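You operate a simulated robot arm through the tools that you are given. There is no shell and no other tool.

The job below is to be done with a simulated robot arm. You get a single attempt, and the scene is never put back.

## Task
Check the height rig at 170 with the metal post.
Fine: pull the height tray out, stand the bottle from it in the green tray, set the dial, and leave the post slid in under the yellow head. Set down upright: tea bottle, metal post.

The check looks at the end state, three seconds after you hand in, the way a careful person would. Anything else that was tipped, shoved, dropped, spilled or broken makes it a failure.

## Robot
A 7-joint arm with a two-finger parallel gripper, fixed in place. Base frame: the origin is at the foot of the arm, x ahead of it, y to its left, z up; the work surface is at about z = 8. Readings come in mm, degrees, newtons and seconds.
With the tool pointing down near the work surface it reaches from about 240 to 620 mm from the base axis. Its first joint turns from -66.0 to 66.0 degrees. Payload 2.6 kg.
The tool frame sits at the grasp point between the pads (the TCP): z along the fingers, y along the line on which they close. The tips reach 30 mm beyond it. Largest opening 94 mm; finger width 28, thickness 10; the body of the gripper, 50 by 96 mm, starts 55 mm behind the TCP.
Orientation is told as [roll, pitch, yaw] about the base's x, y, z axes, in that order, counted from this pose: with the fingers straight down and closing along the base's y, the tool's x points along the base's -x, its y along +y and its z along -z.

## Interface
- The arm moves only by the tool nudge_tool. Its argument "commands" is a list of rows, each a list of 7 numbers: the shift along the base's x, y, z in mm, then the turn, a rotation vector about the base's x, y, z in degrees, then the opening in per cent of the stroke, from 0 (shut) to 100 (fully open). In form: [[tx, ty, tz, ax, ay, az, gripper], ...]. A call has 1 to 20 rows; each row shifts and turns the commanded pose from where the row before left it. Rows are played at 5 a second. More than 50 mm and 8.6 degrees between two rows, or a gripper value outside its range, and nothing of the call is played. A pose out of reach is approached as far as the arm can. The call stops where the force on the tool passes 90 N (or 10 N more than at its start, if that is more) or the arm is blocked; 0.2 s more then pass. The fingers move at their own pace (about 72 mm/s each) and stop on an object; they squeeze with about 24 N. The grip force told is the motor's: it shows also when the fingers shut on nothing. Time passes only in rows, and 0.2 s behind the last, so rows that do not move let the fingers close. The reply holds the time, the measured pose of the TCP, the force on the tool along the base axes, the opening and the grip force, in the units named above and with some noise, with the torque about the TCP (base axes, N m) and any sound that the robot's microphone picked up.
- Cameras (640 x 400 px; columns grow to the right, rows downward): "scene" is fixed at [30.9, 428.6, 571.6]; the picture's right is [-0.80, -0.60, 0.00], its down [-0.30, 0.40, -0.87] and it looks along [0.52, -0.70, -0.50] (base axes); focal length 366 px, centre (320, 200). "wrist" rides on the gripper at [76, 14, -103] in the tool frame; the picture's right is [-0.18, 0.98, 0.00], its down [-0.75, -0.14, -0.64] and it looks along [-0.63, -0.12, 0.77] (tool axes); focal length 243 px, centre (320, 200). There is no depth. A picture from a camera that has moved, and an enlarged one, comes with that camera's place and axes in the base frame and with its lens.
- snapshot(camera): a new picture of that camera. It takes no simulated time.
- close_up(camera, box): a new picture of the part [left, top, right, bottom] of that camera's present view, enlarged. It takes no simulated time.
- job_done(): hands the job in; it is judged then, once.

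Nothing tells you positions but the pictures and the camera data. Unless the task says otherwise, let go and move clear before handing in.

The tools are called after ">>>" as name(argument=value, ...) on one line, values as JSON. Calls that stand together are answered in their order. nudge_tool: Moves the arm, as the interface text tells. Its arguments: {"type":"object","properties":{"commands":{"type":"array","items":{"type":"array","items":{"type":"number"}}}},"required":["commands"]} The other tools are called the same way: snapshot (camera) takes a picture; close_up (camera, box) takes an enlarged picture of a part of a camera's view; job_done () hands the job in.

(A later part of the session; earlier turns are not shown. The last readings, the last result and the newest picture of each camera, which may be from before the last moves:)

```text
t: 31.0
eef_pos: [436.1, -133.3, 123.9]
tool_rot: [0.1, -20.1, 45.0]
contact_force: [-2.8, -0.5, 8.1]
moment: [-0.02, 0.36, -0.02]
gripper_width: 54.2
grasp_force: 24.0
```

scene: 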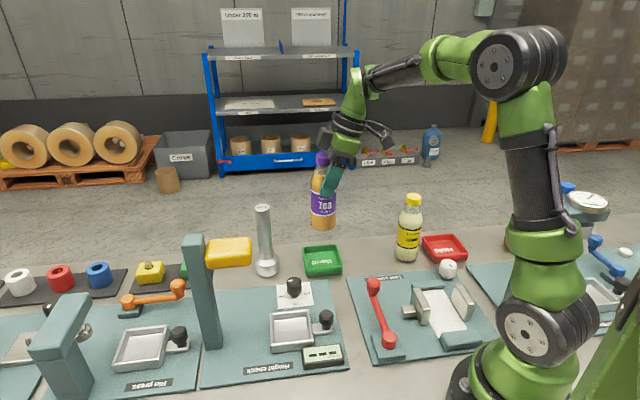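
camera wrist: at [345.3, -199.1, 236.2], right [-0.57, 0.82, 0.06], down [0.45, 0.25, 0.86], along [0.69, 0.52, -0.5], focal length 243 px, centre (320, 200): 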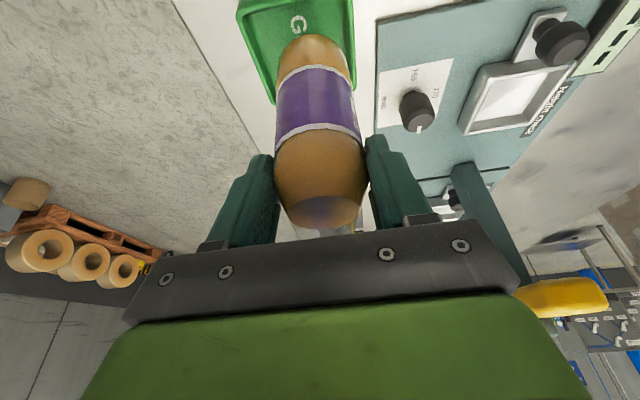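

Contact: the bottle is standing on the tray floor. I back off a hair, open slowly and look.

>>> nudge_tool(commands=[[0, 0, 0.6, 0, 0, 0, 30], [0, 0, 0, 0, 0, 0, 58], [0, 0, 0, 0, 0, 0, 64], [0, 0, 0, 0, 0, 0, 75], [0, 0, 0, 0, 0, 0, 90], [0, 0, 0, 0, 0, 0, 100]])

>>> close_up(camera="scene", box=[280, 180, 370, 290])

>>> snapshot(camera="wrist")

```text
t: 32.4
eef_pos: [437.3, -133.5, 124.9]
tool_rot: [0.0, -20.0, 45.1]
contact_force: [0.0, 0.1, -0.5]
moment: [-0.02, -0.01, -0.01]
gripper_width: 93.9
grasp_force: 0.2
```

```text
3.64 times, centred on (325, 235) of scene
camera zoom: at [30.9, 428.6, 571.6], right [-0.8, -0.6, 0.0], down [-0.3, 0.4, -0.87], along [0.52, -0.7, -0.5], focal length 1331 px, centre (302, 73)
```

zoom: 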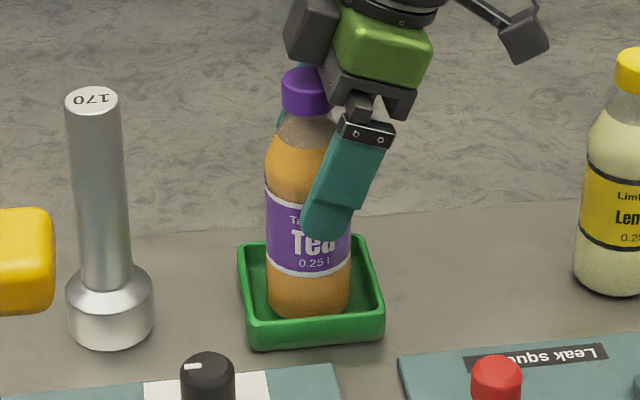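

```text
taken
camera wrist: at [350.4, -200.2, 196.8], right [-0.57, 0.82, 0.06], down [0.45, 0.25, 0.86], along [0.69, 0.52, -0.5], focal length 243 px, centre (320, 200)
```

wrist: 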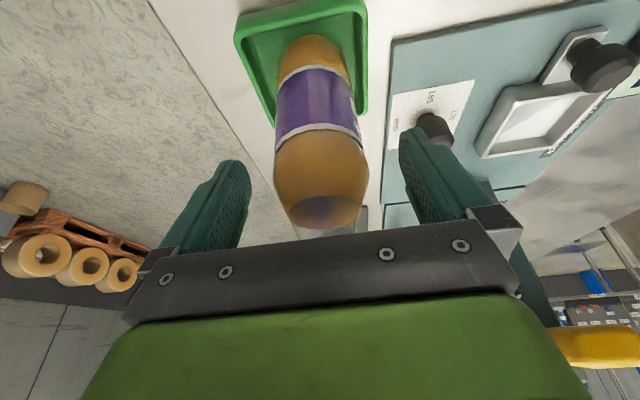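

The bottle is standing free and upright in the green tray. I lift clear, level the hand, and move above the dial with yaw -45.

>>> nudge_tool(commands=[[0, 0, 20, 0, 0, 0, 100], [0, 0, 35, 0, 0, 0, 100], [0, 0, 40, 0, 0, 0, 100], [0, 0, 40, 0, 0, 0, 100], [0, 0, 0, -4.71, 4.71, 0, 100], [0, 0, 0, -4.71, 4.71, 0, 100], [0, 0, 0, -4.71, 4.71, 0, 100], [0, 0, 0, 0, 0, 0, 100]])

>>> nudge_tool(commands=[[-1.5, 11.7, 0, 0, 0, -8.18, 80], [-1.5, 11.7, 0, 0, 0, -8.18, 80], [-1.5, 11.7, 0, 0, 0, -8.18, 80], [-1.5, 11.7, 0, 0, 0, -8.18, 80], [-1.5, 11.7, 0, 0, 0, -8.18, 80], [-1.5, 11.7, 0, 0, 0, -8.18, 80], [-1.5, 11.7, 0, 0, 0, -8.18, 80], [-1.5, 11.7, 0, 0, 0, -8.18, 80], [-1.5, 11.7, 0, 0, 0, -8.18, 80], [-1.5, 11.7, 0, 0, 0, -8.18, 80], [-1.5, 11.7, 0, 0, 0, -8.18, 80], [0, 0, 0, 0, 0, 0, 80]])

>>> snapshot(camera="wrist")

>>> snapshot(camera="scene")

```text
t: 34.2
eef_pos: [436.6, -134.5, 260.3]
tool_rot: [0.1, 0.1, 45.0]
contact_force: [-0.2, 1.0, -0.2]
moment: [-0.01, -0.01, 0.01]
gripper_width: 93.9
grasp_force: 0.1
```

```text
t: 36.8
eef_pos: [420.1, -5.7, 259.6]
tool_rot: [0.1, -0.1, -45.1]
contact_force: [-0.7, 0.2, -0.6]
moment: [0.0, 0.0, 0.01]
gripper_width: 75.1
grasp_force: 0.1
```

```text
taken
camera wrist: at [376.2, 57.8, 363.8], right [0.83, 0.56, 0.0], down [0.43, -0.63, 0.64], along [0.36, -0.53, -0.77], focal length 243 px, centre (320, 200)
```

wrist: 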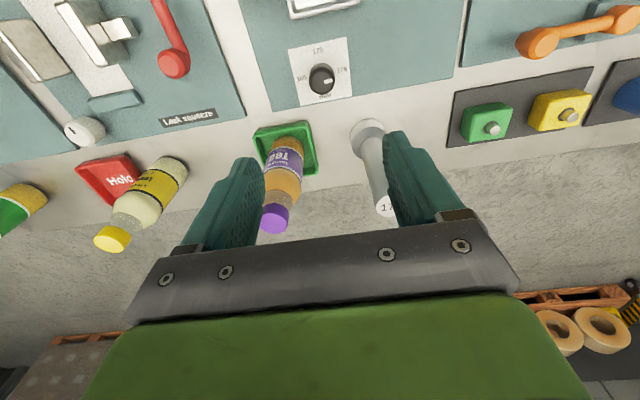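

```text
taken
```

scene: 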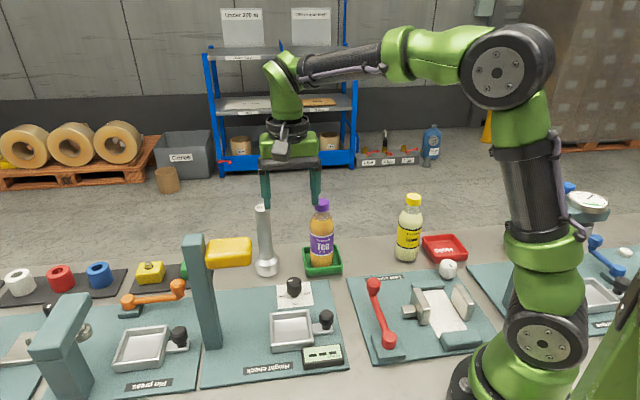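

The hand is above the dial. I zoom in to centre exactly on it.

>>> close_up(camera="wrist", box=[270, 25, 370, 125])

>>> close_up(camera="scene", box=[250, 260, 350, 350])

```text
4.00 times, centred on (320, 75) of wrist
camera zoom: at [376.2, 57.8, 363.8], right [0.83, 0.56, 0.0], down [0.43, -0.63, 0.64], along [0.36, -0.53, -0.77], focal length 970 px, centre (320, 700)
```

zoom: 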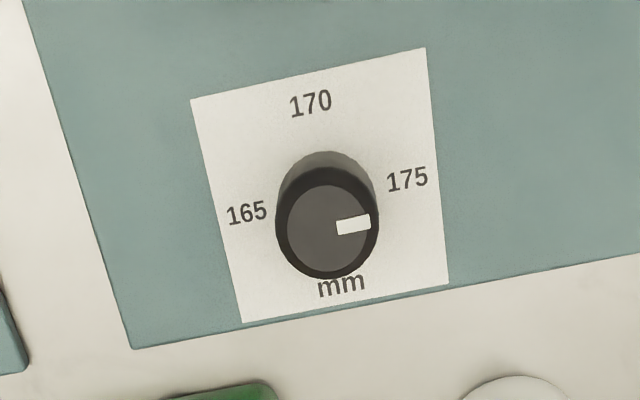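

```text
4.44 times, centred on (300, 305) of scene
camera zoom: at [30.9, 428.6, 571.6], right [-0.8, -0.6, 0.0], down [-0.3, 0.4, -0.87], along [0.52, -0.7, -0.5], focal length 1627 px, centre (409, -267)
```

zoom: 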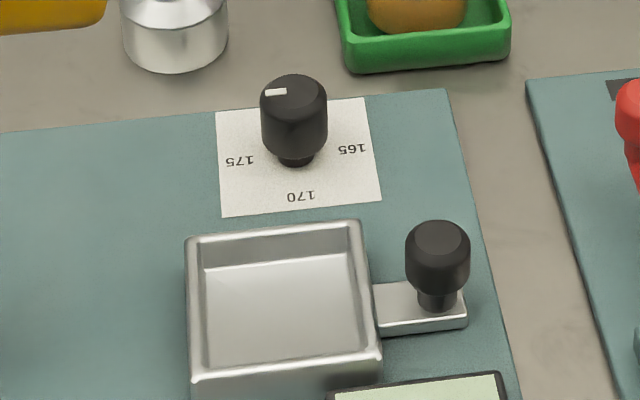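

The dial is at about (421.3,-5.5), and the pulled-out tray's edge is about 42 mm away, so I'll keep the opening modest. I go down over the knob.

>>> nudge_tool(commands=[[1.2, 0, 0, 0, 0, 0, 60], [0, 0, -45, 0, 0, 0, 60], [0, 0, -45, 0, 0, 0, 60], [0, 0, -45, 0, 0, 0, 60], [0, 0, -30, 0, 0, 0, 60], [0, 0, 0, 0, 0, 0, 60]])

>>> snapshot(camera="wrist")

>>> close_up(camera="scene", box=[230, 200, 370, 350])

```text
t: 38.2
eef_pos: [422.3, -5.0, 94.7]
tool_rot: [0.0, 0.0, -45.1]
contact_force: [0.3, 0.1, -0.2]
moment: [0.0, 0.01, 0.02]
gripper_width: 56.2
grasp_force: 0.0
```

```text
taken
camera wrist: at [378.3, 57.4, 198.4], right [0.83, 0.56, 0.0], down [0.43, -0.63, 0.64], along [0.36, -0.53, -0.77], focal length 243 px, centre (320, 200)
```

wrist: 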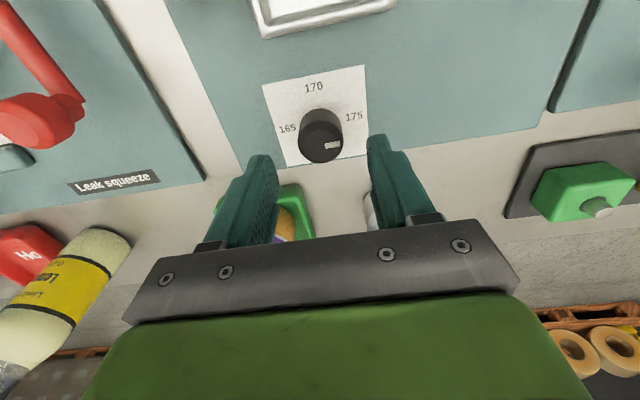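

```text
2.67 times, centred on (300, 275) of scene
camera zoom: at [30.9, 428.6, 571.6], right [-0.8, -0.6, 0.0], down [-0.3, 0.4, -0.87], along [0.52, -0.7, -0.5], focal length 976 px, centre (373, 0)
```

zoom: 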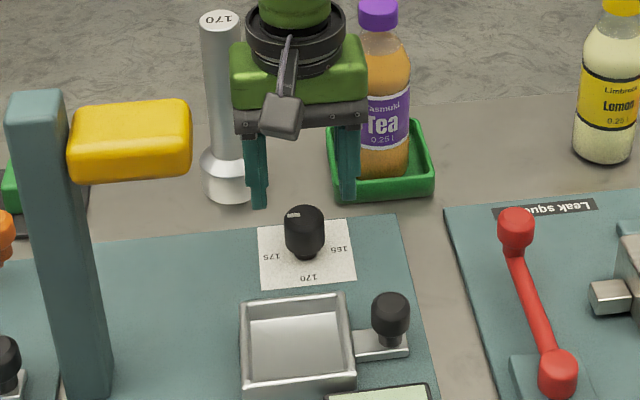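

It's well centred, so I descend to z≈52 and close on the knob.

>>> nudge_tool(commands=[[0, 0, -20, 0, 0, 0, 60], [0, 0, -15, 0, 0, 0, 60], [0, 0, -8, 0, 0, 0, 60], [0, 0, 0, 0, 0, 0, 60]])

>>> close_up(camera="scene", box=[230, 200, 370, 350])

>>> snapshot(camera="wrist")

```text
t: 39.2
eef_pos: [420.9, -5.1, 51.1]
tool_rot: [-0.1, 0.0, -45.1]
contact_force: [0.2, 0.0, 0.0]
moment: [0.01, 0.03, -0.01]
gripper_width: 56.3
grasp_force: 0.1
```

```text
2.67 times, centred on (300, 275) of scene
camera zoom: at [30.9, 428.6, 571.6], right [-0.8, -0.6, 0.0], down [-0.3, 0.4, -0.87], along [0.52, -0.7, -0.5], focal length 976 px, centre (373, 0)
```

zoom: 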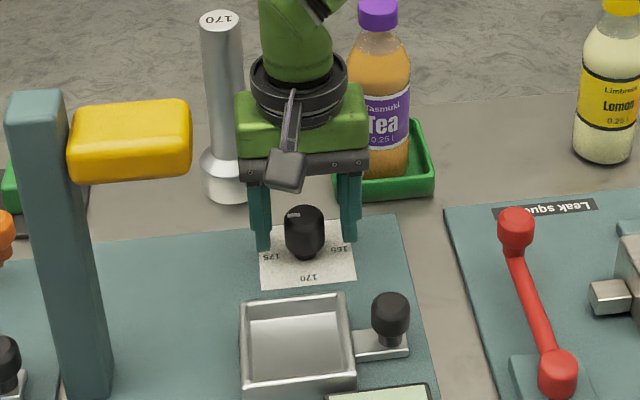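

```text
taken
camera wrist: at [377.2, 57.8, 156.0], right [0.83, 0.56, 0.0], down [0.43, -0.63, 0.64], along [0.36, -0.53, -0.77], focal length 243 px, centre (320, 200)
```

wrist: 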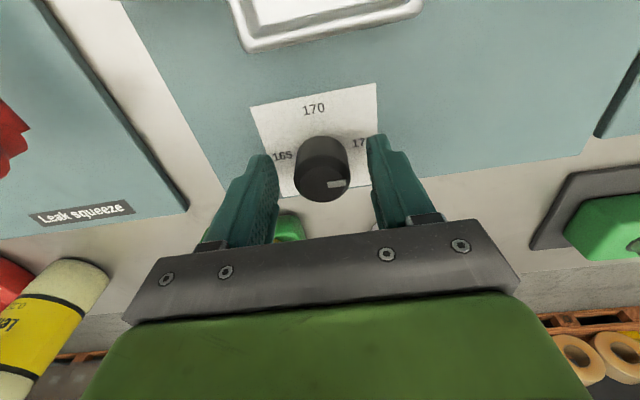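

The fingers straddle the knob evenly, so I close on it.

>>> nudge_tool(commands=[[0, 0, 0, 0, 0, 0, 40], [0, 0, 0, 0, 0, 0, 20], [0, 0, 0, 0, 0, 0, 10], [0, 0, 0, 0, 0, 0, 10]])

```text
t: 40.2
eef_pos: [421.2, -4.9, 51.4]
tool_rot: [0.1, 0.0, -44.9]
contact_force: [9.6, 6.2, -6.1]
moment: [0.12, -0.34, 0.01]
gripper_width: 31.5
grasp_force: 44.6
```

Gripped at 31.5 mm with a small side load. I ease that and turn the first 45°.

>>> nudge_tool(commands=[[0.9, 0.6, 0, 0, 0, 0, 10], [0, 0, 0, 0, 0, 5, 10], [0, 0, 0, 0, 0, 5, 10], [0, 0, 0, 0, 0, 5, 10], [0, 0, 0, 0, 0, 5, 10], [0, 0, 0, 0, 0, 5, 10], [0, 0, 0, 0, 0, 5, 10], [0, 0, 0, 0, 0, 5, 10], [0, 0, 0, 0, 0, 5, 10], [0, 0, 0, 0, 0, 5, 10], [0, 0, 0, 0, 0, 0, 10]])

>>> close_up(camera="wrist", box=[240, 60, 400, 240])

>>> close_up(camera="scene", box=[230, 200, 370, 350])

```text
t: 42.6
eef_pos: [421.7, -4.7, 53.3]
tool_rot: [-0.1, 0.0, 0.1]
contact_force: [-7.7, -1.5, 14.2]
moment: [-0.13, -0.73, -0.02]
gripper_width: 31.4
grasp_force: 45.1
```

```text
2.22 times, centred on (320, 150) of wrist
camera zoom: at [345.3, 8.4, 156.3], right [0.18, 0.98, 0.0], down [0.75, -0.14, 0.64], along [0.63, -0.12, -0.77], focal length 539 px, centre (320, 311)
```

zoom: 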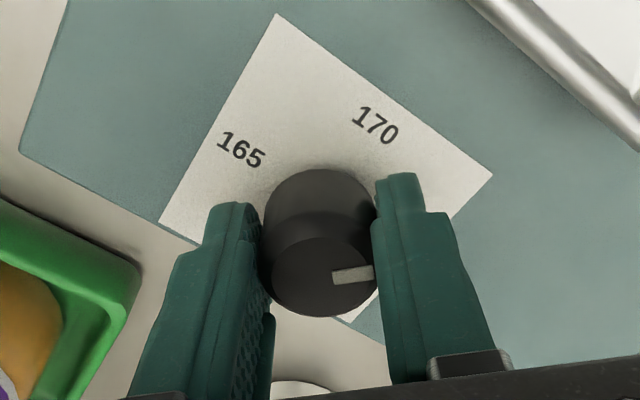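

```text
2.67 times, centred on (300, 275) of scene
camera zoom: at [30.9, 428.6, 571.6], right [-0.8, -0.6, 0.0], down [-0.3, 0.4, -0.87], along [0.52, -0.7, -0.5], focal length 976 px, centre (373, 0)
```

zoom: 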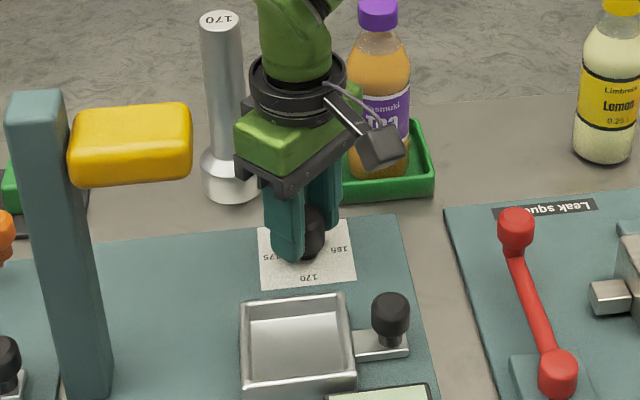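

The dial turns with the gripper, and the head drops slightly with it. I turn the remaining 45°.

>>> nudge_tool(commands=[[-0.5, 0, 0.5, 0, 0, 5, 10], [0, 0, 0, 0, 0, 5, 10], [0, 0, 0, 0, 0, 5, 10], [0, 0, 0, 0, 0, 5, 10], [0, 0, 0, 0, 0, 5, 10], [0, 0, 0, 0, 0, 5, 10], [0, 0, 0, 0, 0, 5, 10], [0, 0, 0, 0, 0, 5, 10], [0, 0, 0, 0, 0, 5, 10], [0, 0, 0, 0, 0, 0, 10]])

>>> close_up(camera="wrist", box=[240, 60, 400, 240])

>>> close_up(camera="scene", box=[230, 200, 370, 350])

```text
t: 44.8
eef_pos: [420.5, -6.2, 52.2]
tool_rot: [-0.1, 0.0, 45.1]
contact_force: [13.9, -11.4, -10.8]
moment: [-0.03, -0.62, -0.03]
gripper_width: 31.3
grasp_force: 44.9
```

```text
2.22 times, centred on (320, 150) of wrist
camera zoom: at [357.6, -50.0, 156.2], right [-0.57, 0.82, 0.0], down [0.63, 0.44, 0.64], along [0.53, 0.36, -0.77], focal length 539 px, centre (320, 311)
```

zoom: 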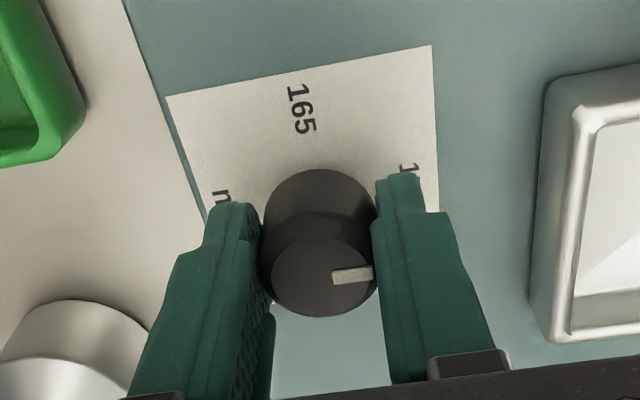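

```text
2.67 times, centred on (300, 275) of scene
camera zoom: at [31.0, 428.6, 571.6], right [-0.8, -0.6, 0.0], down [-0.3, 0.4, -0.87], along [0.52, -0.7, -0.5], focal length 976 px, centre (373, 0)
```

zoom: 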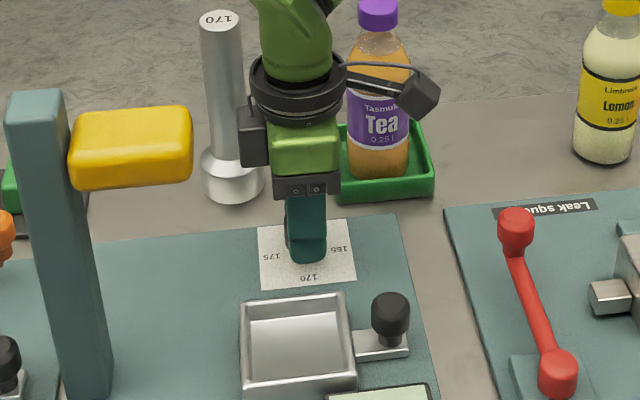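

The pointer has turned a full 90° with the fingers. I release with a small opening because the tray is close, lift straight up and check.

>>> nudge_tool(commands=[[0.7, -0.7, 0, 0, 0, 0, 10], [0, 0, 0, 0, 0, 0, 46], [0, 0, 0, 0, 0, 0, 46], [0, 0, 15, 0, 0, 0, 46], [0, 0, 40, 0, 0, 0, 46], [0, 0, 45, 0, 0, 0, 46], [0, 0, 45, 0, 0, 0, 60], [0, 0, 45, 0, 0, 0, 60], [0, 0, 0, 0, 0, 0, 60]])

>>> close_up(camera="wrist", box=[260, 20, 380, 140])

>>> close_up(camera="scene", box=[250, 260, 350, 350])

>>> snapshot(camera="wrist")

```text
t: 46.8
eef_pos: [424.0, -3.7, 241.3]
tool_rot: [0.0, 0.1, 45.0]
contact_force: [-1.1, 0.2, -0.3]
moment: [-0.02, 0.02, 0.01]
gripper_width: 56.6
grasp_force: 0.1
```

```text
3.33 times, centred on (320, 80) of wrist
camera zoom: at [359.4, -49.6, 345.9], right [-0.57, 0.82, 0.0], down [0.63, 0.43, 0.64], along [0.53, 0.36, -0.77], focal length 809 px, centre (320, 600)
```

zoom: 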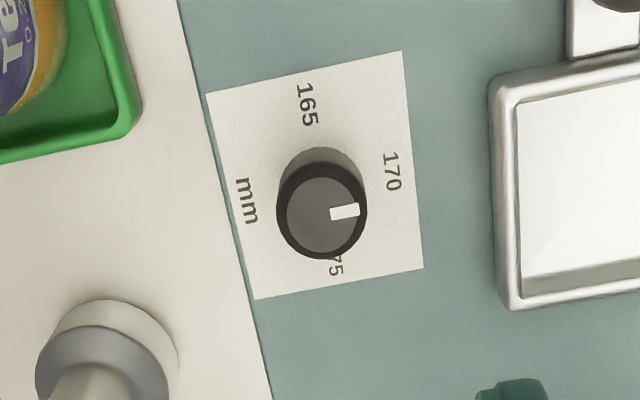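

```text
4.44 times, centred on (300, 305) of scene
camera zoom: at [30.9, 428.6, 571.6], right [-0.8, -0.6, 0.0], down [-0.3, 0.4, -0.87], along [0.52, -0.7, -0.5], focal length 1627 px, centre (409, -267)
```

zoom: 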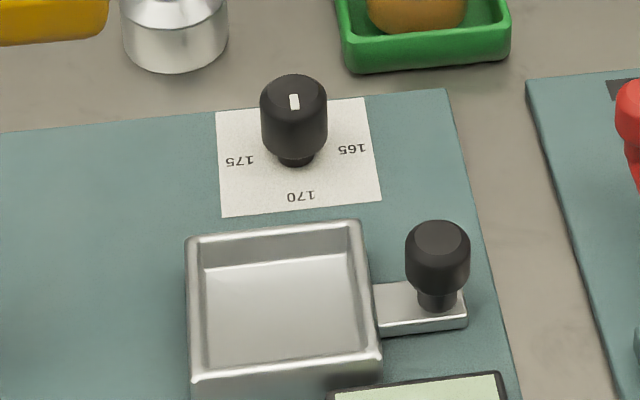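

```text
taken
camera wrist: at [359.4, -49.6, 345.9], right [-0.57, 0.82, 0.0], down [0.63, 0.43, 0.64], along [0.53, 0.36, -0.77], focal length 243 px, centre (320, 200)
```

wrist: 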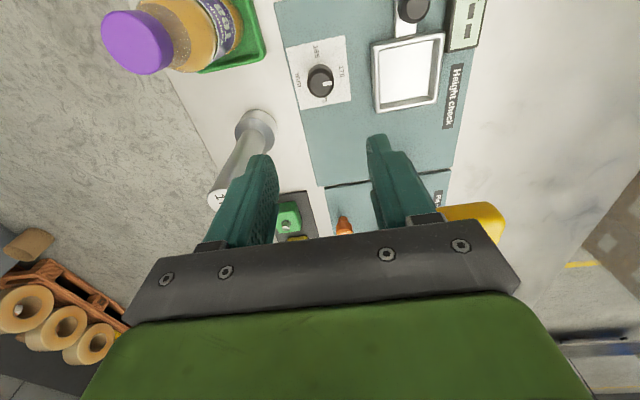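

The dial now points at 170. Next I hover over the metal post, near (518,-26), to localise it better.

>>> nudge_tool(commands=[[0, 0, 40, 0, 0, 0, 80], [20, -5, 0, 0, 0, 0, 90], [20, -5, 0, 0, 0, 0, 100], [20, -5, 0, 0, 0, 0, 100], [20, -5, 0, 0, 0, 0, 100], [0, 0, 0, 0, 0, 0, 100]])

>>> snapshot(camera="wrist")

>>> close_up(camera="scene", box=[220, 160, 340, 300])

```text
t: 48.2
eef_pos: [502.4, -24.3, 282.4]
tool_rot: [0.1, 0.0, 45.0]
contact_force: [-0.4, 0.1, 0.4]
moment: [0.0, 0.02, -0.03]
gripper_width: 94.4
grasp_force: 0.0
```

```text
taken
camera wrist: at [437.7, -70.2, 386.7], right [-0.56, 0.83, 0.0], down [0.63, 0.43, 0.64], along [0.53, 0.36, -0.77], focal length 243 px, centre (320, 200)
```

wrist: 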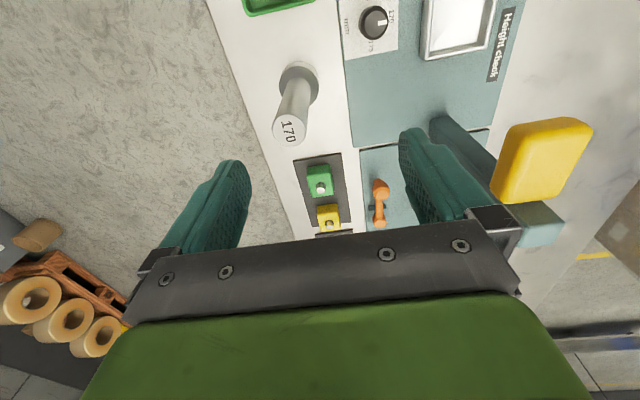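

```text
2.86 times, centred on (280, 230) of scene
camera zoom: at [31.0, 428.6, 571.6], right [-0.8, -0.6, 0.0], down [-0.3, 0.4, -0.87], along [0.52, -0.7, -0.5], focal length 1046 px, centre (434, 114)
```

zoom: 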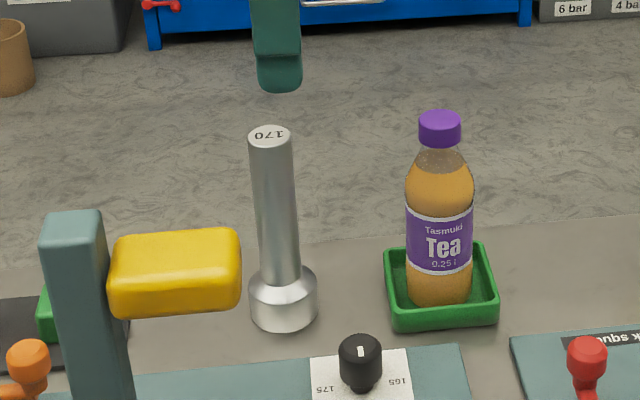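

Triangulating puts the post at about (530,-39), a bit further out than I thought, with its shaft about 31 mm across. I move over it with a 12° lean and check the alignment above its top.

>>> nudge_tool(commands=[[14, -7.5, 0, 4.24, -4.24, 0, 100], [14, -7.5, 0, 4.24, -4.24, 0, 100], [0, 0, -35, 0, 0, 0, 100], [0, 0, -25, 0, 0, 0, 100], [0, 0, 0, 0, 0, 0, 100]])

>>> snapshot(camera="wrist")

>>> close_up(camera="scene", box=[200, 130, 360, 300])

```text
t: 49.4
eef_pos: [529.5, -40.3, 222.3]
tool_rot: [0.0, -11.9, 45.0]
contact_force: [-0.3, -0.1, 0.0]
moment: [-0.02, 0.0, 0.03]
gripper_width: 93.9
grasp_force: 0.1
```

```text
taken
camera wrist: at [452.3, -98.2, 307.8], right [-0.57, 0.82, 0.04], down [0.53, 0.33, 0.78], along [0.63, 0.47, -0.62], focal length 243 px, centre (320, 200)
```

wrist: 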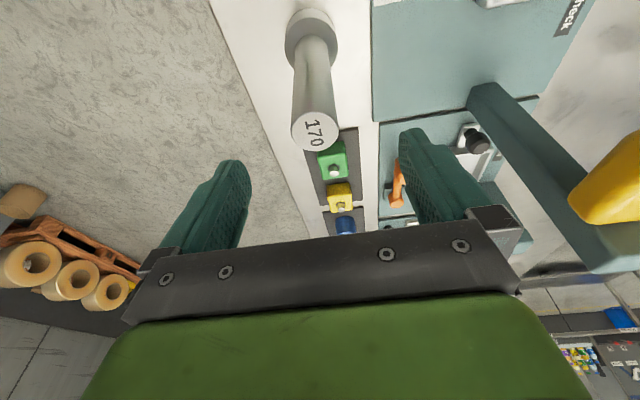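

```text
2.35 times, centred on (280, 215) of scene
camera zoom: at [30.9, 428.6, 571.6], right [-0.8, -0.6, 0.0], down [-0.3, 0.4, -0.87], along [0.52, -0.7, -0.5], focal length 861 px, centre (414, 165)
```

zoom: 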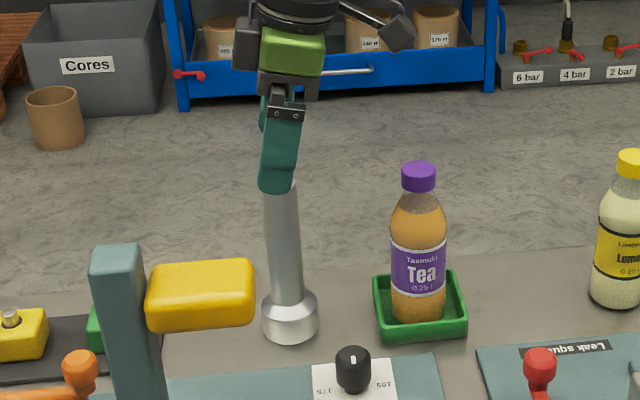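

I correct by about (+3.5,+1) and descend to grip the shaft below its top.

>>> nudge_tool(commands=[[3.5, 1.2, 0, 0, 0, 0, 100], [0, 0, -30, 0, 0, 0, 100], [0, 0, -25, 0, 0, 0, 100], [0, 0, -25, 0, 0, 0, 100], [0, 0, 0, 0, 0, 0, 100]])

>>> snapshot(camera="wrist")

>>> close_up(camera="scene", box=[220, 160, 320, 290])

```text
t: 50.6
eef_pos: [532.9, -39.6, 143.6]
tool_rot: [0.0, -12.0, 45.0]
contact_force: [0.5, -0.6, -0.2]
moment: [-0.02, -0.02, -0.01]
gripper_width: 93.8
grasp_force: 0.1
```

```text
taken
camera wrist: at [455.4, -97.4, 228.8], right [-0.57, 0.82, 0.04], down [0.53, 0.33, 0.78], along [0.63, 0.47, -0.62], focal length 243 px, centre (320, 200)
```

wrist: 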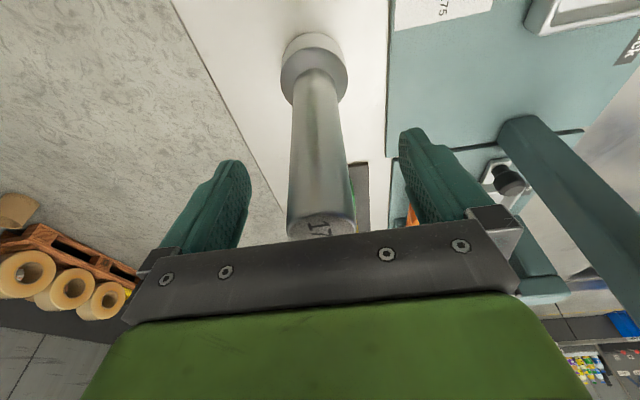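

```text
3.08 times, centred on (270, 225) of scene
camera zoom: at [30.9, 428.6, 571.6], right [-0.8, -0.6, 0.0], down [-0.3, 0.4, -0.87], along [0.52, -0.7, -0.5], focal length 1126 px, centre (474, 123)
```

zoom: 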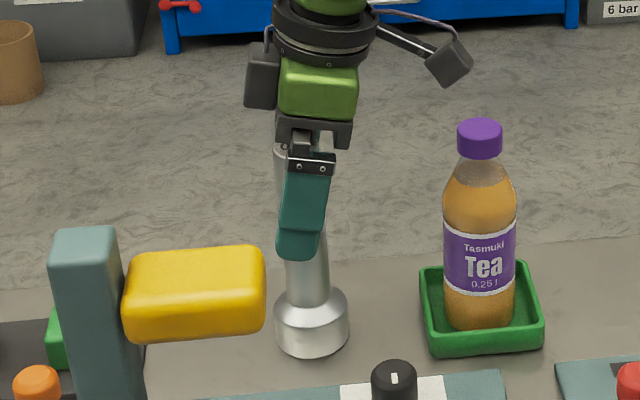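

The shaft is centred between the fingers, so I close in steps.

>>> nudge_tool(commands=[[0, 0, 0, 0, 0, 0, 70], [0, 0, 0, 0, 0, 0, 50], [0, 0, 0, 0, 0, 0, 42], [0, 0, 0, 0, 0, 0, 36], [0, 0, 0, 0, 0, 0, 30], [0, 0, 0, 0, 0, 0, 10], [0, 0, 0, 0, 0, 0, 10]])

>>> close_up(camera="scene", box=[220, 160, 320, 290])

```text
t: 52.2
eef_pos: [532.9, -39.0, 143.2]
tool_rot: [0.1, -12.0, 45.1]
contact_force: [0.8, 0.0, 0.7]
moment: [0.03, -0.01, -0.01]
gripper_width: 34.7
grasp_force: 24.3
```

```text
3.08 times, centred on (270, 225) of scene
camera zoom: at [30.9, 428.6, 571.6], right [-0.8, -0.6, 0.0], down [-0.3, 0.4, -0.87], along [0.52, -0.7, -0.5], focal length 1126 px, centre (474, 123)
```

zoom: 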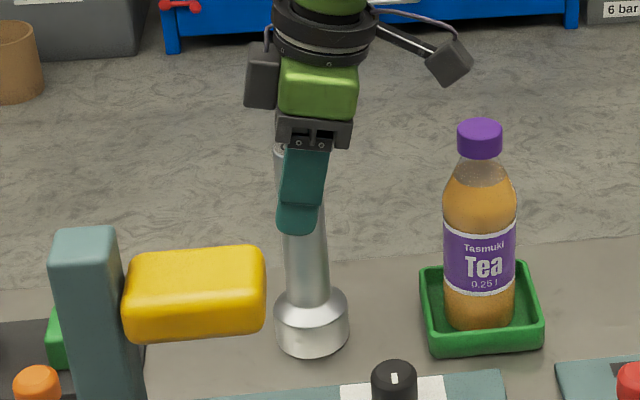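

The post is gripped at 34.7 mm with no side load. I lift a little and check that it stays upright and isn't slipping.

>>> nudge_tool(commands=[[0, 0, 4, 0, 0, 0, 10], [0, 0, 8, 0, 0, 0, 10], [0, 0, 12, 0, 0, 0, 10], [0, 0, 0, 0, 0, 0, 10], [0, 0, 0, 0, 0, 0, 10]])

>>> close_up(camera="scene", box=[220, 130, 320, 290])

>>> snapshot(camera="wrist")

```text
t: 53.4
eef_pos: [535.3, -39.3, 166.7]
tool_rot: [-0.1, -12.1, 45.0]
contact_force: [-0.5, 0.3, -4.0]
moment: [0.0, -0.02, 0.01]
gripper_width: 34.7
grasp_force: 24.1
```

```text
2.50 times, centred on (270, 210) of scene
camera zoom: at [31.0, 428.6, 571.6], right [-0.8, -0.6, 0.0], down [-0.3, 0.4, -0.87], along [0.52, -0.7, -0.5], focal length 915 px, centre (445, 175)
```

zoom: 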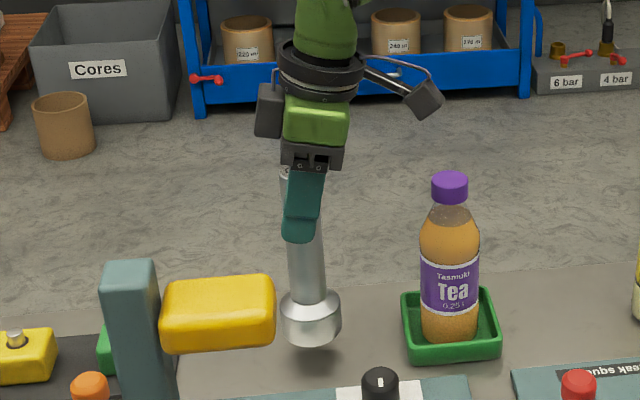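

```text
taken
camera wrist: at [455.6, -97.0, 252.7], right [-0.57, 0.82, 0.04], down [0.53, 0.33, 0.78], along [0.63, 0.47, -0.62], focal length 243 px, centre (320, 200)
```

wrist: 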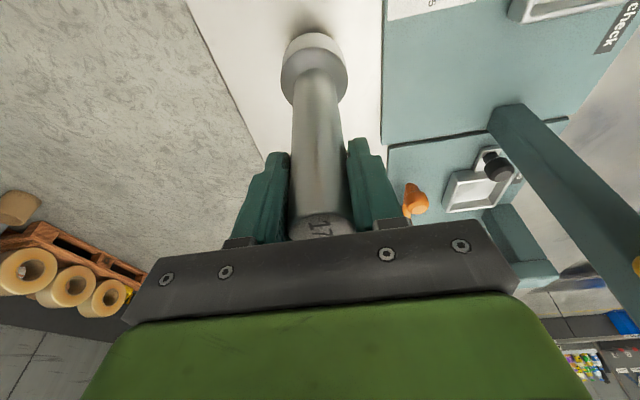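

The post is light and hangs upright. I raise it and carry it along a route clear of the head: first over the dial area, then in toward the tray from that side.

>>> nudge_tool(commands=[[0, 0, 24, 0, 0, 0, 10], [0, 0, 24, 0, 0, 0, 10], [-10, 3, 0, 0, 0, 0, 10], [-19, 7, 0, 0, 0, 0, 10], [-20, 7, 0, 0, 0, 0, 10], [-20, 7, 0, 0, 0, 0, 10], [-20, 7, 0, 0, 0, 0, 10], [-20, 8, 0, 0, 0, 0, 10], [-12, 12, 0, 0, 0, 0, 10], [-12, 12, 0, 0, 0, 0, 10], [0, 0, 0, 0, 0, 0, 10]])

>>> snapshot(camera="wrist")

>>> snapshot(camera="scene")

```text
t: 55.8
eef_pos: [400.1, 24.5, 213.7]
tool_rot: [-0.1, -12.0, 44.9]
contact_force: [-1.1, -0.2, -3.0]
moment: [-0.01, 0.03, -0.03]
gripper_width: 34.5
grasp_force: 24.1
```

```text
taken
camera wrist: at [321.9, -34.2, 300.4], right [-0.57, 0.82, 0.04], down [0.53, 0.33, 0.78], along [0.63, 0.47, -0.62], focal length 243 px, centre (320, 200)
```

wrist: 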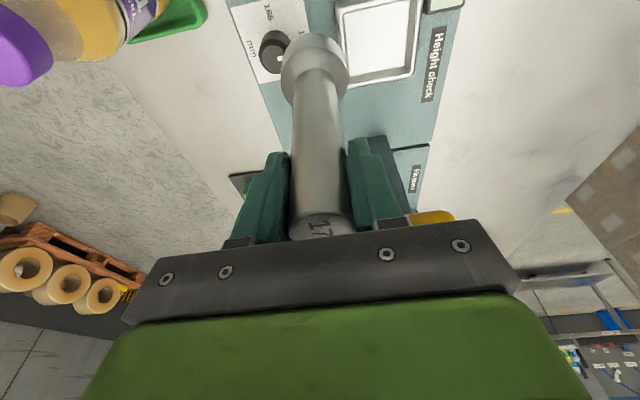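

```text
taken
```

scene: 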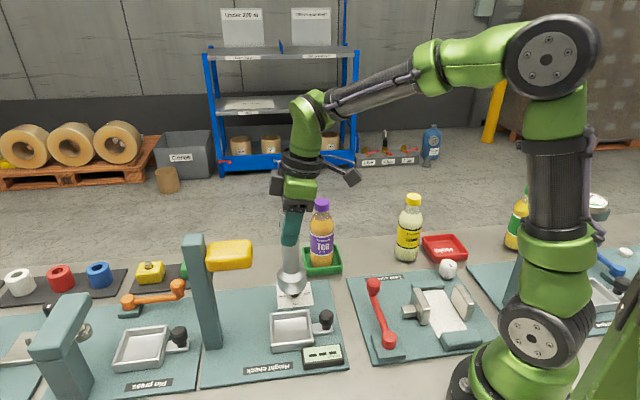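

Next I move over the tray, estimated centre near (358,74), still high.

>>> nudge_tool(commands=[[-13, 15, 0, 0, 0, 0, 10], [-15, 17, 0, 0, 0, 0, 10], [-14, 17, 0, 0, 0, 0, 10], [0, 0, -15, 0, 0, 0, 10], [0, 0, 0, 0, 0, 0, 10]])

>>> snapshot(camera="wrist")

>>> close_up(camera="wrist", box=[250, 0, 390, 130])

>>> close_up(camera="scene", box=[230, 240, 350, 370])

```text
t: 57.0
eef_pos: [357.7, 73.9, 198.9]
tool_rot: [0.0, -12.1, 44.9]
contact_force: [1.1, 0.3, -4.4]
moment: [-0.01, 0.01, 0.04]
gripper_width: 34.5
grasp_force: 24.1
```

```text
taken
camera wrist: at [280.0, 15.1, 285.5], right [-0.57, 0.82, 0.04], down [0.53, 0.33, 0.78], along [0.63, 0.47, -0.62], focal length 243 px, centre (320, 200)
```

wrist: 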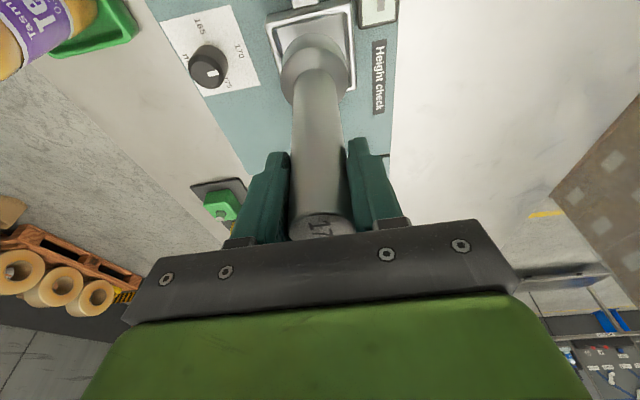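

```text
3.08 times, centred on (320, 65) of wrist
camera zoom: at [280.0, 15.1, 285.5], right [-0.57, 0.82, 0.04], down [0.53, 0.33, 0.78], along [0.63, 0.47, -0.62], focal length 746 px, centre (320, 615)
```

zoom: 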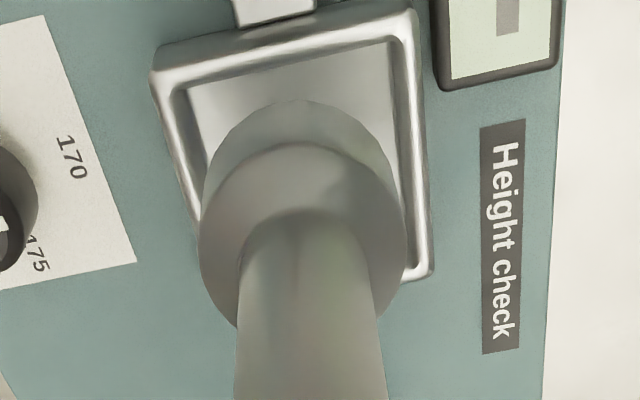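

```text
3.08 times, centred on (290, 305) of scene
camera zoom: at [31.0, 428.6, 571.6], right [-0.8, -0.6, 0.0], down [-0.3, 0.4, -0.87], along [0.52, -0.7, -0.5], focal length 1126 px, centre (412, -123)
```

zoom: 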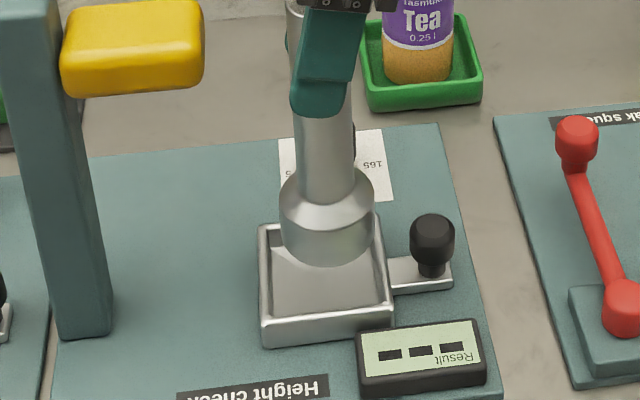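

Checking the tray corners and the bottle's earlier resting spot puts the tray centre at about (361,77.5), so I shift about +3 mm in both x and y. I lower to just above the rim and look again.

>>> nudge_tool(commands=[[3, 3.2, 0, 0, 0, 0, 10], [0, 0, -10, 0, 0, 0, 10], [0, 0, -10, 0, 0, 0, 10], [0, 0, 0, 0, 0, 0, 10]])

>>> close_up(camera="wrist", box=[250, 0, 390, 130])

>>> close_up(camera="scene", box=[240, 260, 340, 360])

```text
t: 58.0
eef_pos: [360.5, 77.1, 179.6]
tool_rot: [0.0, -12.0, 44.9]
contact_force: [0.0, 0.3, -4.0]
moment: [0.0, 0.01, 0.0]
gripper_width: 34.5
grasp_force: 24.3
```

```text
3.08 times, centred on (320, 65) of wrist
camera zoom: at [283.3, 18.0, 265.5], right [-0.57, 0.82, 0.04], down [0.53, 0.33, 0.78], along [0.63, 0.47, -0.62], focal length 746 px, centre (320, 615)
```

zoom: 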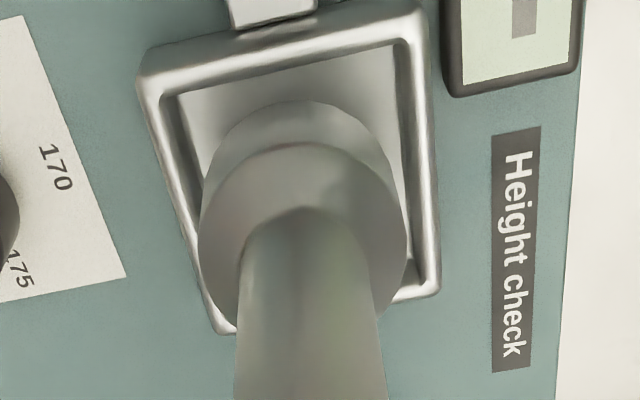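

```text
4.00 times, centred on (290, 310) of scene
camera zoom: at [31.0, 428.6, 571.6], right [-0.8, -0.6, 0.0], down [-0.3, 0.4, -0.87], along [0.52, -0.7, -0.5], focal length 1464 px, centre (440, -240)
```

zoom: 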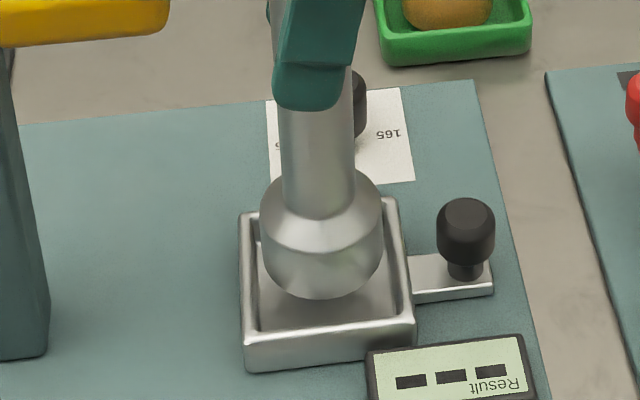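

The estimates put the post within a few millimetres of centre. I lower to about rim level and look again.

>>> nudge_tool(commands=[[0, 0, -5, 0, 0, 0, 10], [0, 0, -4, 0, 0, 0, 10], [0, 0, 0, 0, 0, 0, 10]])

>>> close_up(camera="wrist", box=[260, 0, 380, 120])

>>> close_up(camera="scene", box=[250, 280, 330, 360])

```text
t: 58.8
eef_pos: [360.1, 77.3, 170.5]
tool_rot: [0.0, -12.0, 45.1]
contact_force: [-0.2, -0.2, -3.9]
moment: [0.0, 0.02, 0.02]
gripper_width: 34.3
grasp_force: 23.5
```

```text
3.33 times, centred on (320, 60) of wrist
camera zoom: at [283.3, 17.8, 256.2], right [-0.57, 0.82, 0.04], down [0.53, 0.33, 0.78], along [0.63, 0.47, -0.62], focal length 809 px, centre (320, 667)
```

zoom: 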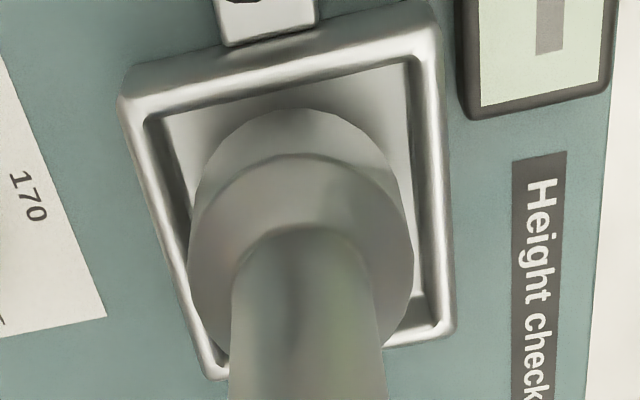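

```text
5.00 times, centred on (290, 320) of scene
camera zoom: at [31.0, 428.6, 571.6], right [-0.8, -0.6, 0.0], down [-0.3, 0.4, -0.87], along [0.52, -0.7, -0.5], focal length 1830 px, centre (470, -400)
```

zoom: 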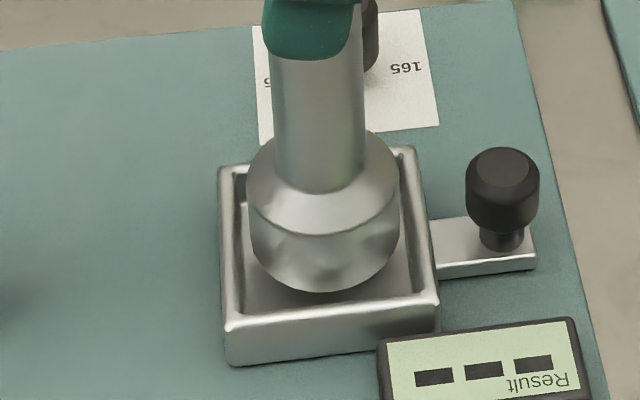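

Both views now show the base centred inside the tray walls. I lower gently with force checks.

>>> nudge_tool(commands=[[0, 0, -3, 0, 0, 0, 10], [0, 0, -3, 0, 0, 0, 10], [0, 0, 0, 0, 0, 0, 10]])

>>> close_up(camera="wrist", box=[260, 0, 380, 120])

>>> close_up(camera="scene", box=[250, 280, 330, 360])

```text
t: 59.6
eef_pos: [361.3, 76.5, 164.0]
tool_rot: [0.0, -12.0, 45.0]
contact_force: [-0.2, 0.0, -4.3]
moment: [0.0, -0.02, 0.01]
gripper_width: 34.3
grasp_force: 23.9
```

```text
3.33 times, centred on (320, 60) of wrist
camera zoom: at [283.6, 17.5, 250.4], right [-0.57, 0.82, 0.04], down [0.53, 0.33, 0.78], along [0.63, 0.47, -0.62], focal length 809 px, centre (320, 667)
```

zoom: 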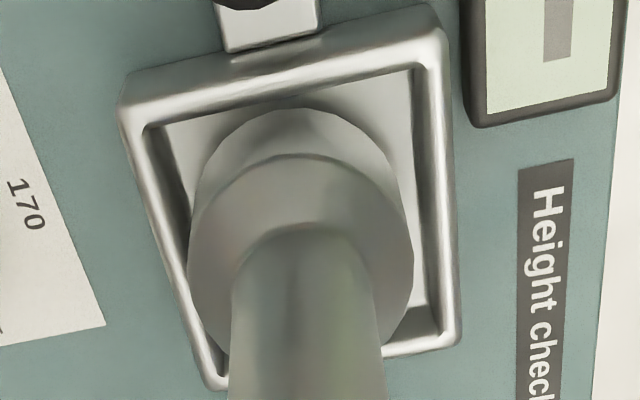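

```text
5.00 times, centred on (290, 320) of scene
camera zoom: at [31.0, 428.6, 571.6], right [-0.8, -0.6, 0.0], down [-0.3, 0.4, -0.87], along [0.52, -0.7, -0.5], focal length 1830 px, centre (470, -400)
```

zoom: 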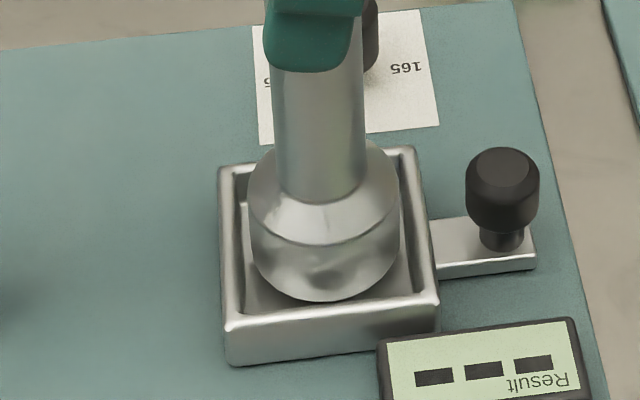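

It's still centred, with no contact yet. I continue down.

>>> nudge_tool(commands=[[0, 0, -2, 0, 0, 0, 10], [0, 0, -1.5, 0, 0, 0, 10], [0, 0, 0, 0, 0, 0, 10]])

>>> nudge_tool(commands=[[0, 0, -1.2, 0, 0, 0, 10], [0, 0, -1, 0, 0, 0, 10], [0, 0, 0, 0, 0, 0, 10]])

```text
t: 60.4
eef_pos: [362.0, 76.2, 160.7]
tool_rot: [0.0, -12.0, 44.9]
contact_force: [0.3, 1.0, -3.5]
moment: [0.01, -0.03, 0.01]
gripper_width: 34.7
grasp_force: 24.1
```

```text
t: 61.2
eef_pos: [360.9, 75.7, 157.4]
tool_rot: [0.0, -12.0, 45.0]
contact_force: [0.4, -0.9, -4.2]
moment: [-0.01, -0.02, 0.02]
gripper_width: 34.3
grasp_force: 23.7
```

>>> nudge_tool(commands=[[0, 0, -1, 0, 0, 0, 10], [0, 0, -1, 0, 0, 0, 10], [0, 0, 0, 0, 0, 0, 10]])

>>> close_up(camera="wrist", box=[260, 0, 380, 120])

>>> close_up(camera="scene", box=[250, 280, 330, 360])

```text
t: 62.0
eef_pos: [361.8, 76.8, 156.5]
tool_rot: [-0.1, -12.1, 45.1]
contact_force: [-0.3, 2.3, 14.2]
moment: [0.02, -0.06, -0.02]
gripper_width: 34.3
grasp_force: 24.2
```

```text
3.33 times, centred on (320, 60) of wrist
camera zoom: at [284.1, 17.7, 243.2], right [-0.57, 0.82, 0.04], down [0.52, 0.33, 0.79], along [0.63, 0.47, -0.62], focal length 809 px, centre (320, 667)
```

zoom: 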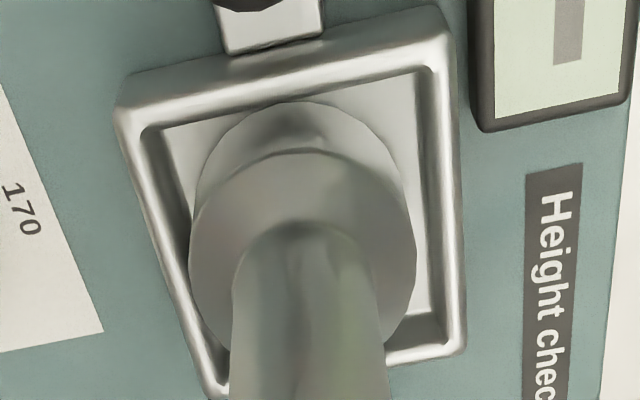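

```text
5.00 times, centred on (290, 320) of scene
camera zoom: at [30.9, 428.6, 571.6], right [-0.8, -0.6, 0.0], down [-0.3, 0.4, -0.87], along [0.52, -0.7, -0.5], focal length 1830 px, centre (470, -400)
```

zoom: 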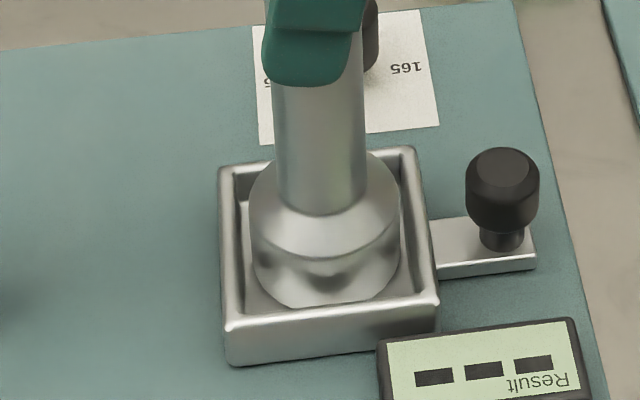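

The post is resting on the tray floor. I back off slightly, open slowly, and rise clear.

>>> nudge_tool(commands=[[0, 0, 1, 0, 0, 0, 10], [0, 0, 0, 0, 0, 0, 39], [0, 0, 0, 0, 0, 0, 45], [0, 0, 0, 0, 0, 0, 60], [0, 0, 0, 0, 0, 0, 80], [0, 0, 0, 0, 0, 0, 100]])

>>> close_up(camera="scene", box=[220, 200, 360, 360])

```text
t: 63.4
eef_pos: [361.6, 75.0, 157.2]
tool_rot: [0.0, -12.1, 45.0]
contact_force: [0.0, 0.4, -0.3]
moment: [0.0, 0.01, 0.0]
gripper_width: 93.8
grasp_force: 0.2
```

```text
2.50 times, centred on (290, 280) of scene
camera zoom: at [30.9, 428.6, 571.6], right [-0.8, -0.6, 0.0], down [-0.3, 0.4, -0.87], along [0.52, -0.7, -0.5], focal length 915 px, centre (395, 0)
```

zoom: 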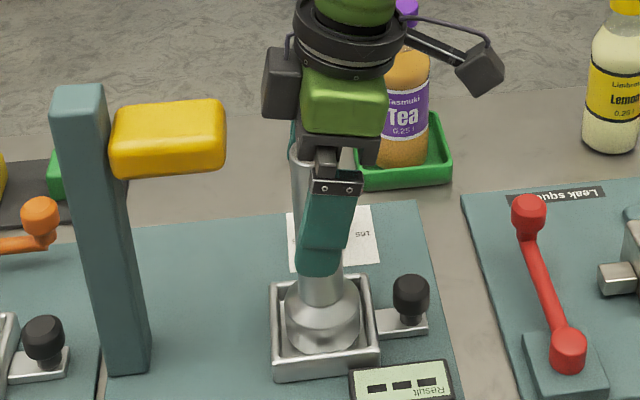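

The post stands free in the tray. I rise clear, then go back to the tray knob, now at about (316,31).

>>> nudge_tool(commands=[[0, 0, 20, 0, 0, 0, 100], [0, 0, 40, 0, 0, 0, 100], [0, 0, 40, 0, 0, 0, 100], [-12, -12, 10, 1.4, -1.4, 0, 70], [-20, -18, 0, 1.4, -1.4, 0, 48], [-18, -17.5, 0, 0, 0, 0, 48], [0, 0, -40, 0, 0, 0, 48], [0, 0, -40, 0, 0, 0, 48], [0, 0, -40, 0, 0, 0, 48], [0, 0, 0, 0, 0, 0, 48]])

>>> snapshot(camera="wrist")

>>> close_up(camera="scene", box=[220, 200, 360, 360])

```text
t: 65.6
eef_pos: [311.1, 29.7, 147.1]
tool_rot: [0.0, -16.0, 45.0]
contact_force: [-0.1, -0.1, 0.3]
moment: [-0.02, 0.0, 0.02]
gripper_width: 45.3
grasp_force: 0.0
```

```text
taken
camera wrist: at [229.3, -33.3, 226.8], right [-0.57, 0.82, 0.05], down [0.49, 0.29, 0.82], along [0.66, 0.49, -0.56], focal length 243 px, centre (320, 200)
```

wrist: 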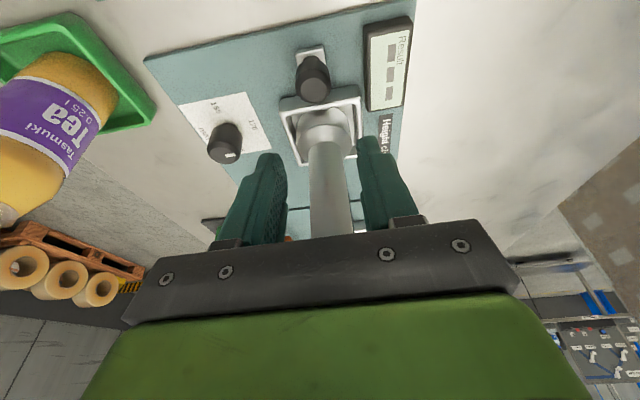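

```text
2.50 times, centred on (290, 280) of scene
camera zoom: at [30.9, 428.6, 571.6], right [-0.8, -0.6, 0.0], down [-0.3, 0.4, -0.87], along [0.52, -0.7, -0.5], focal length 915 px, centre (395, 0)
```

zoom: 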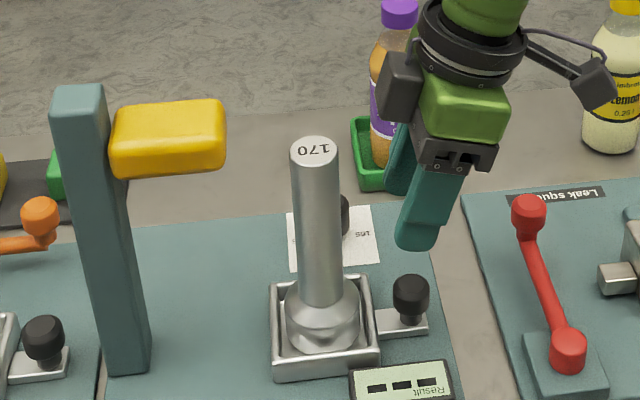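

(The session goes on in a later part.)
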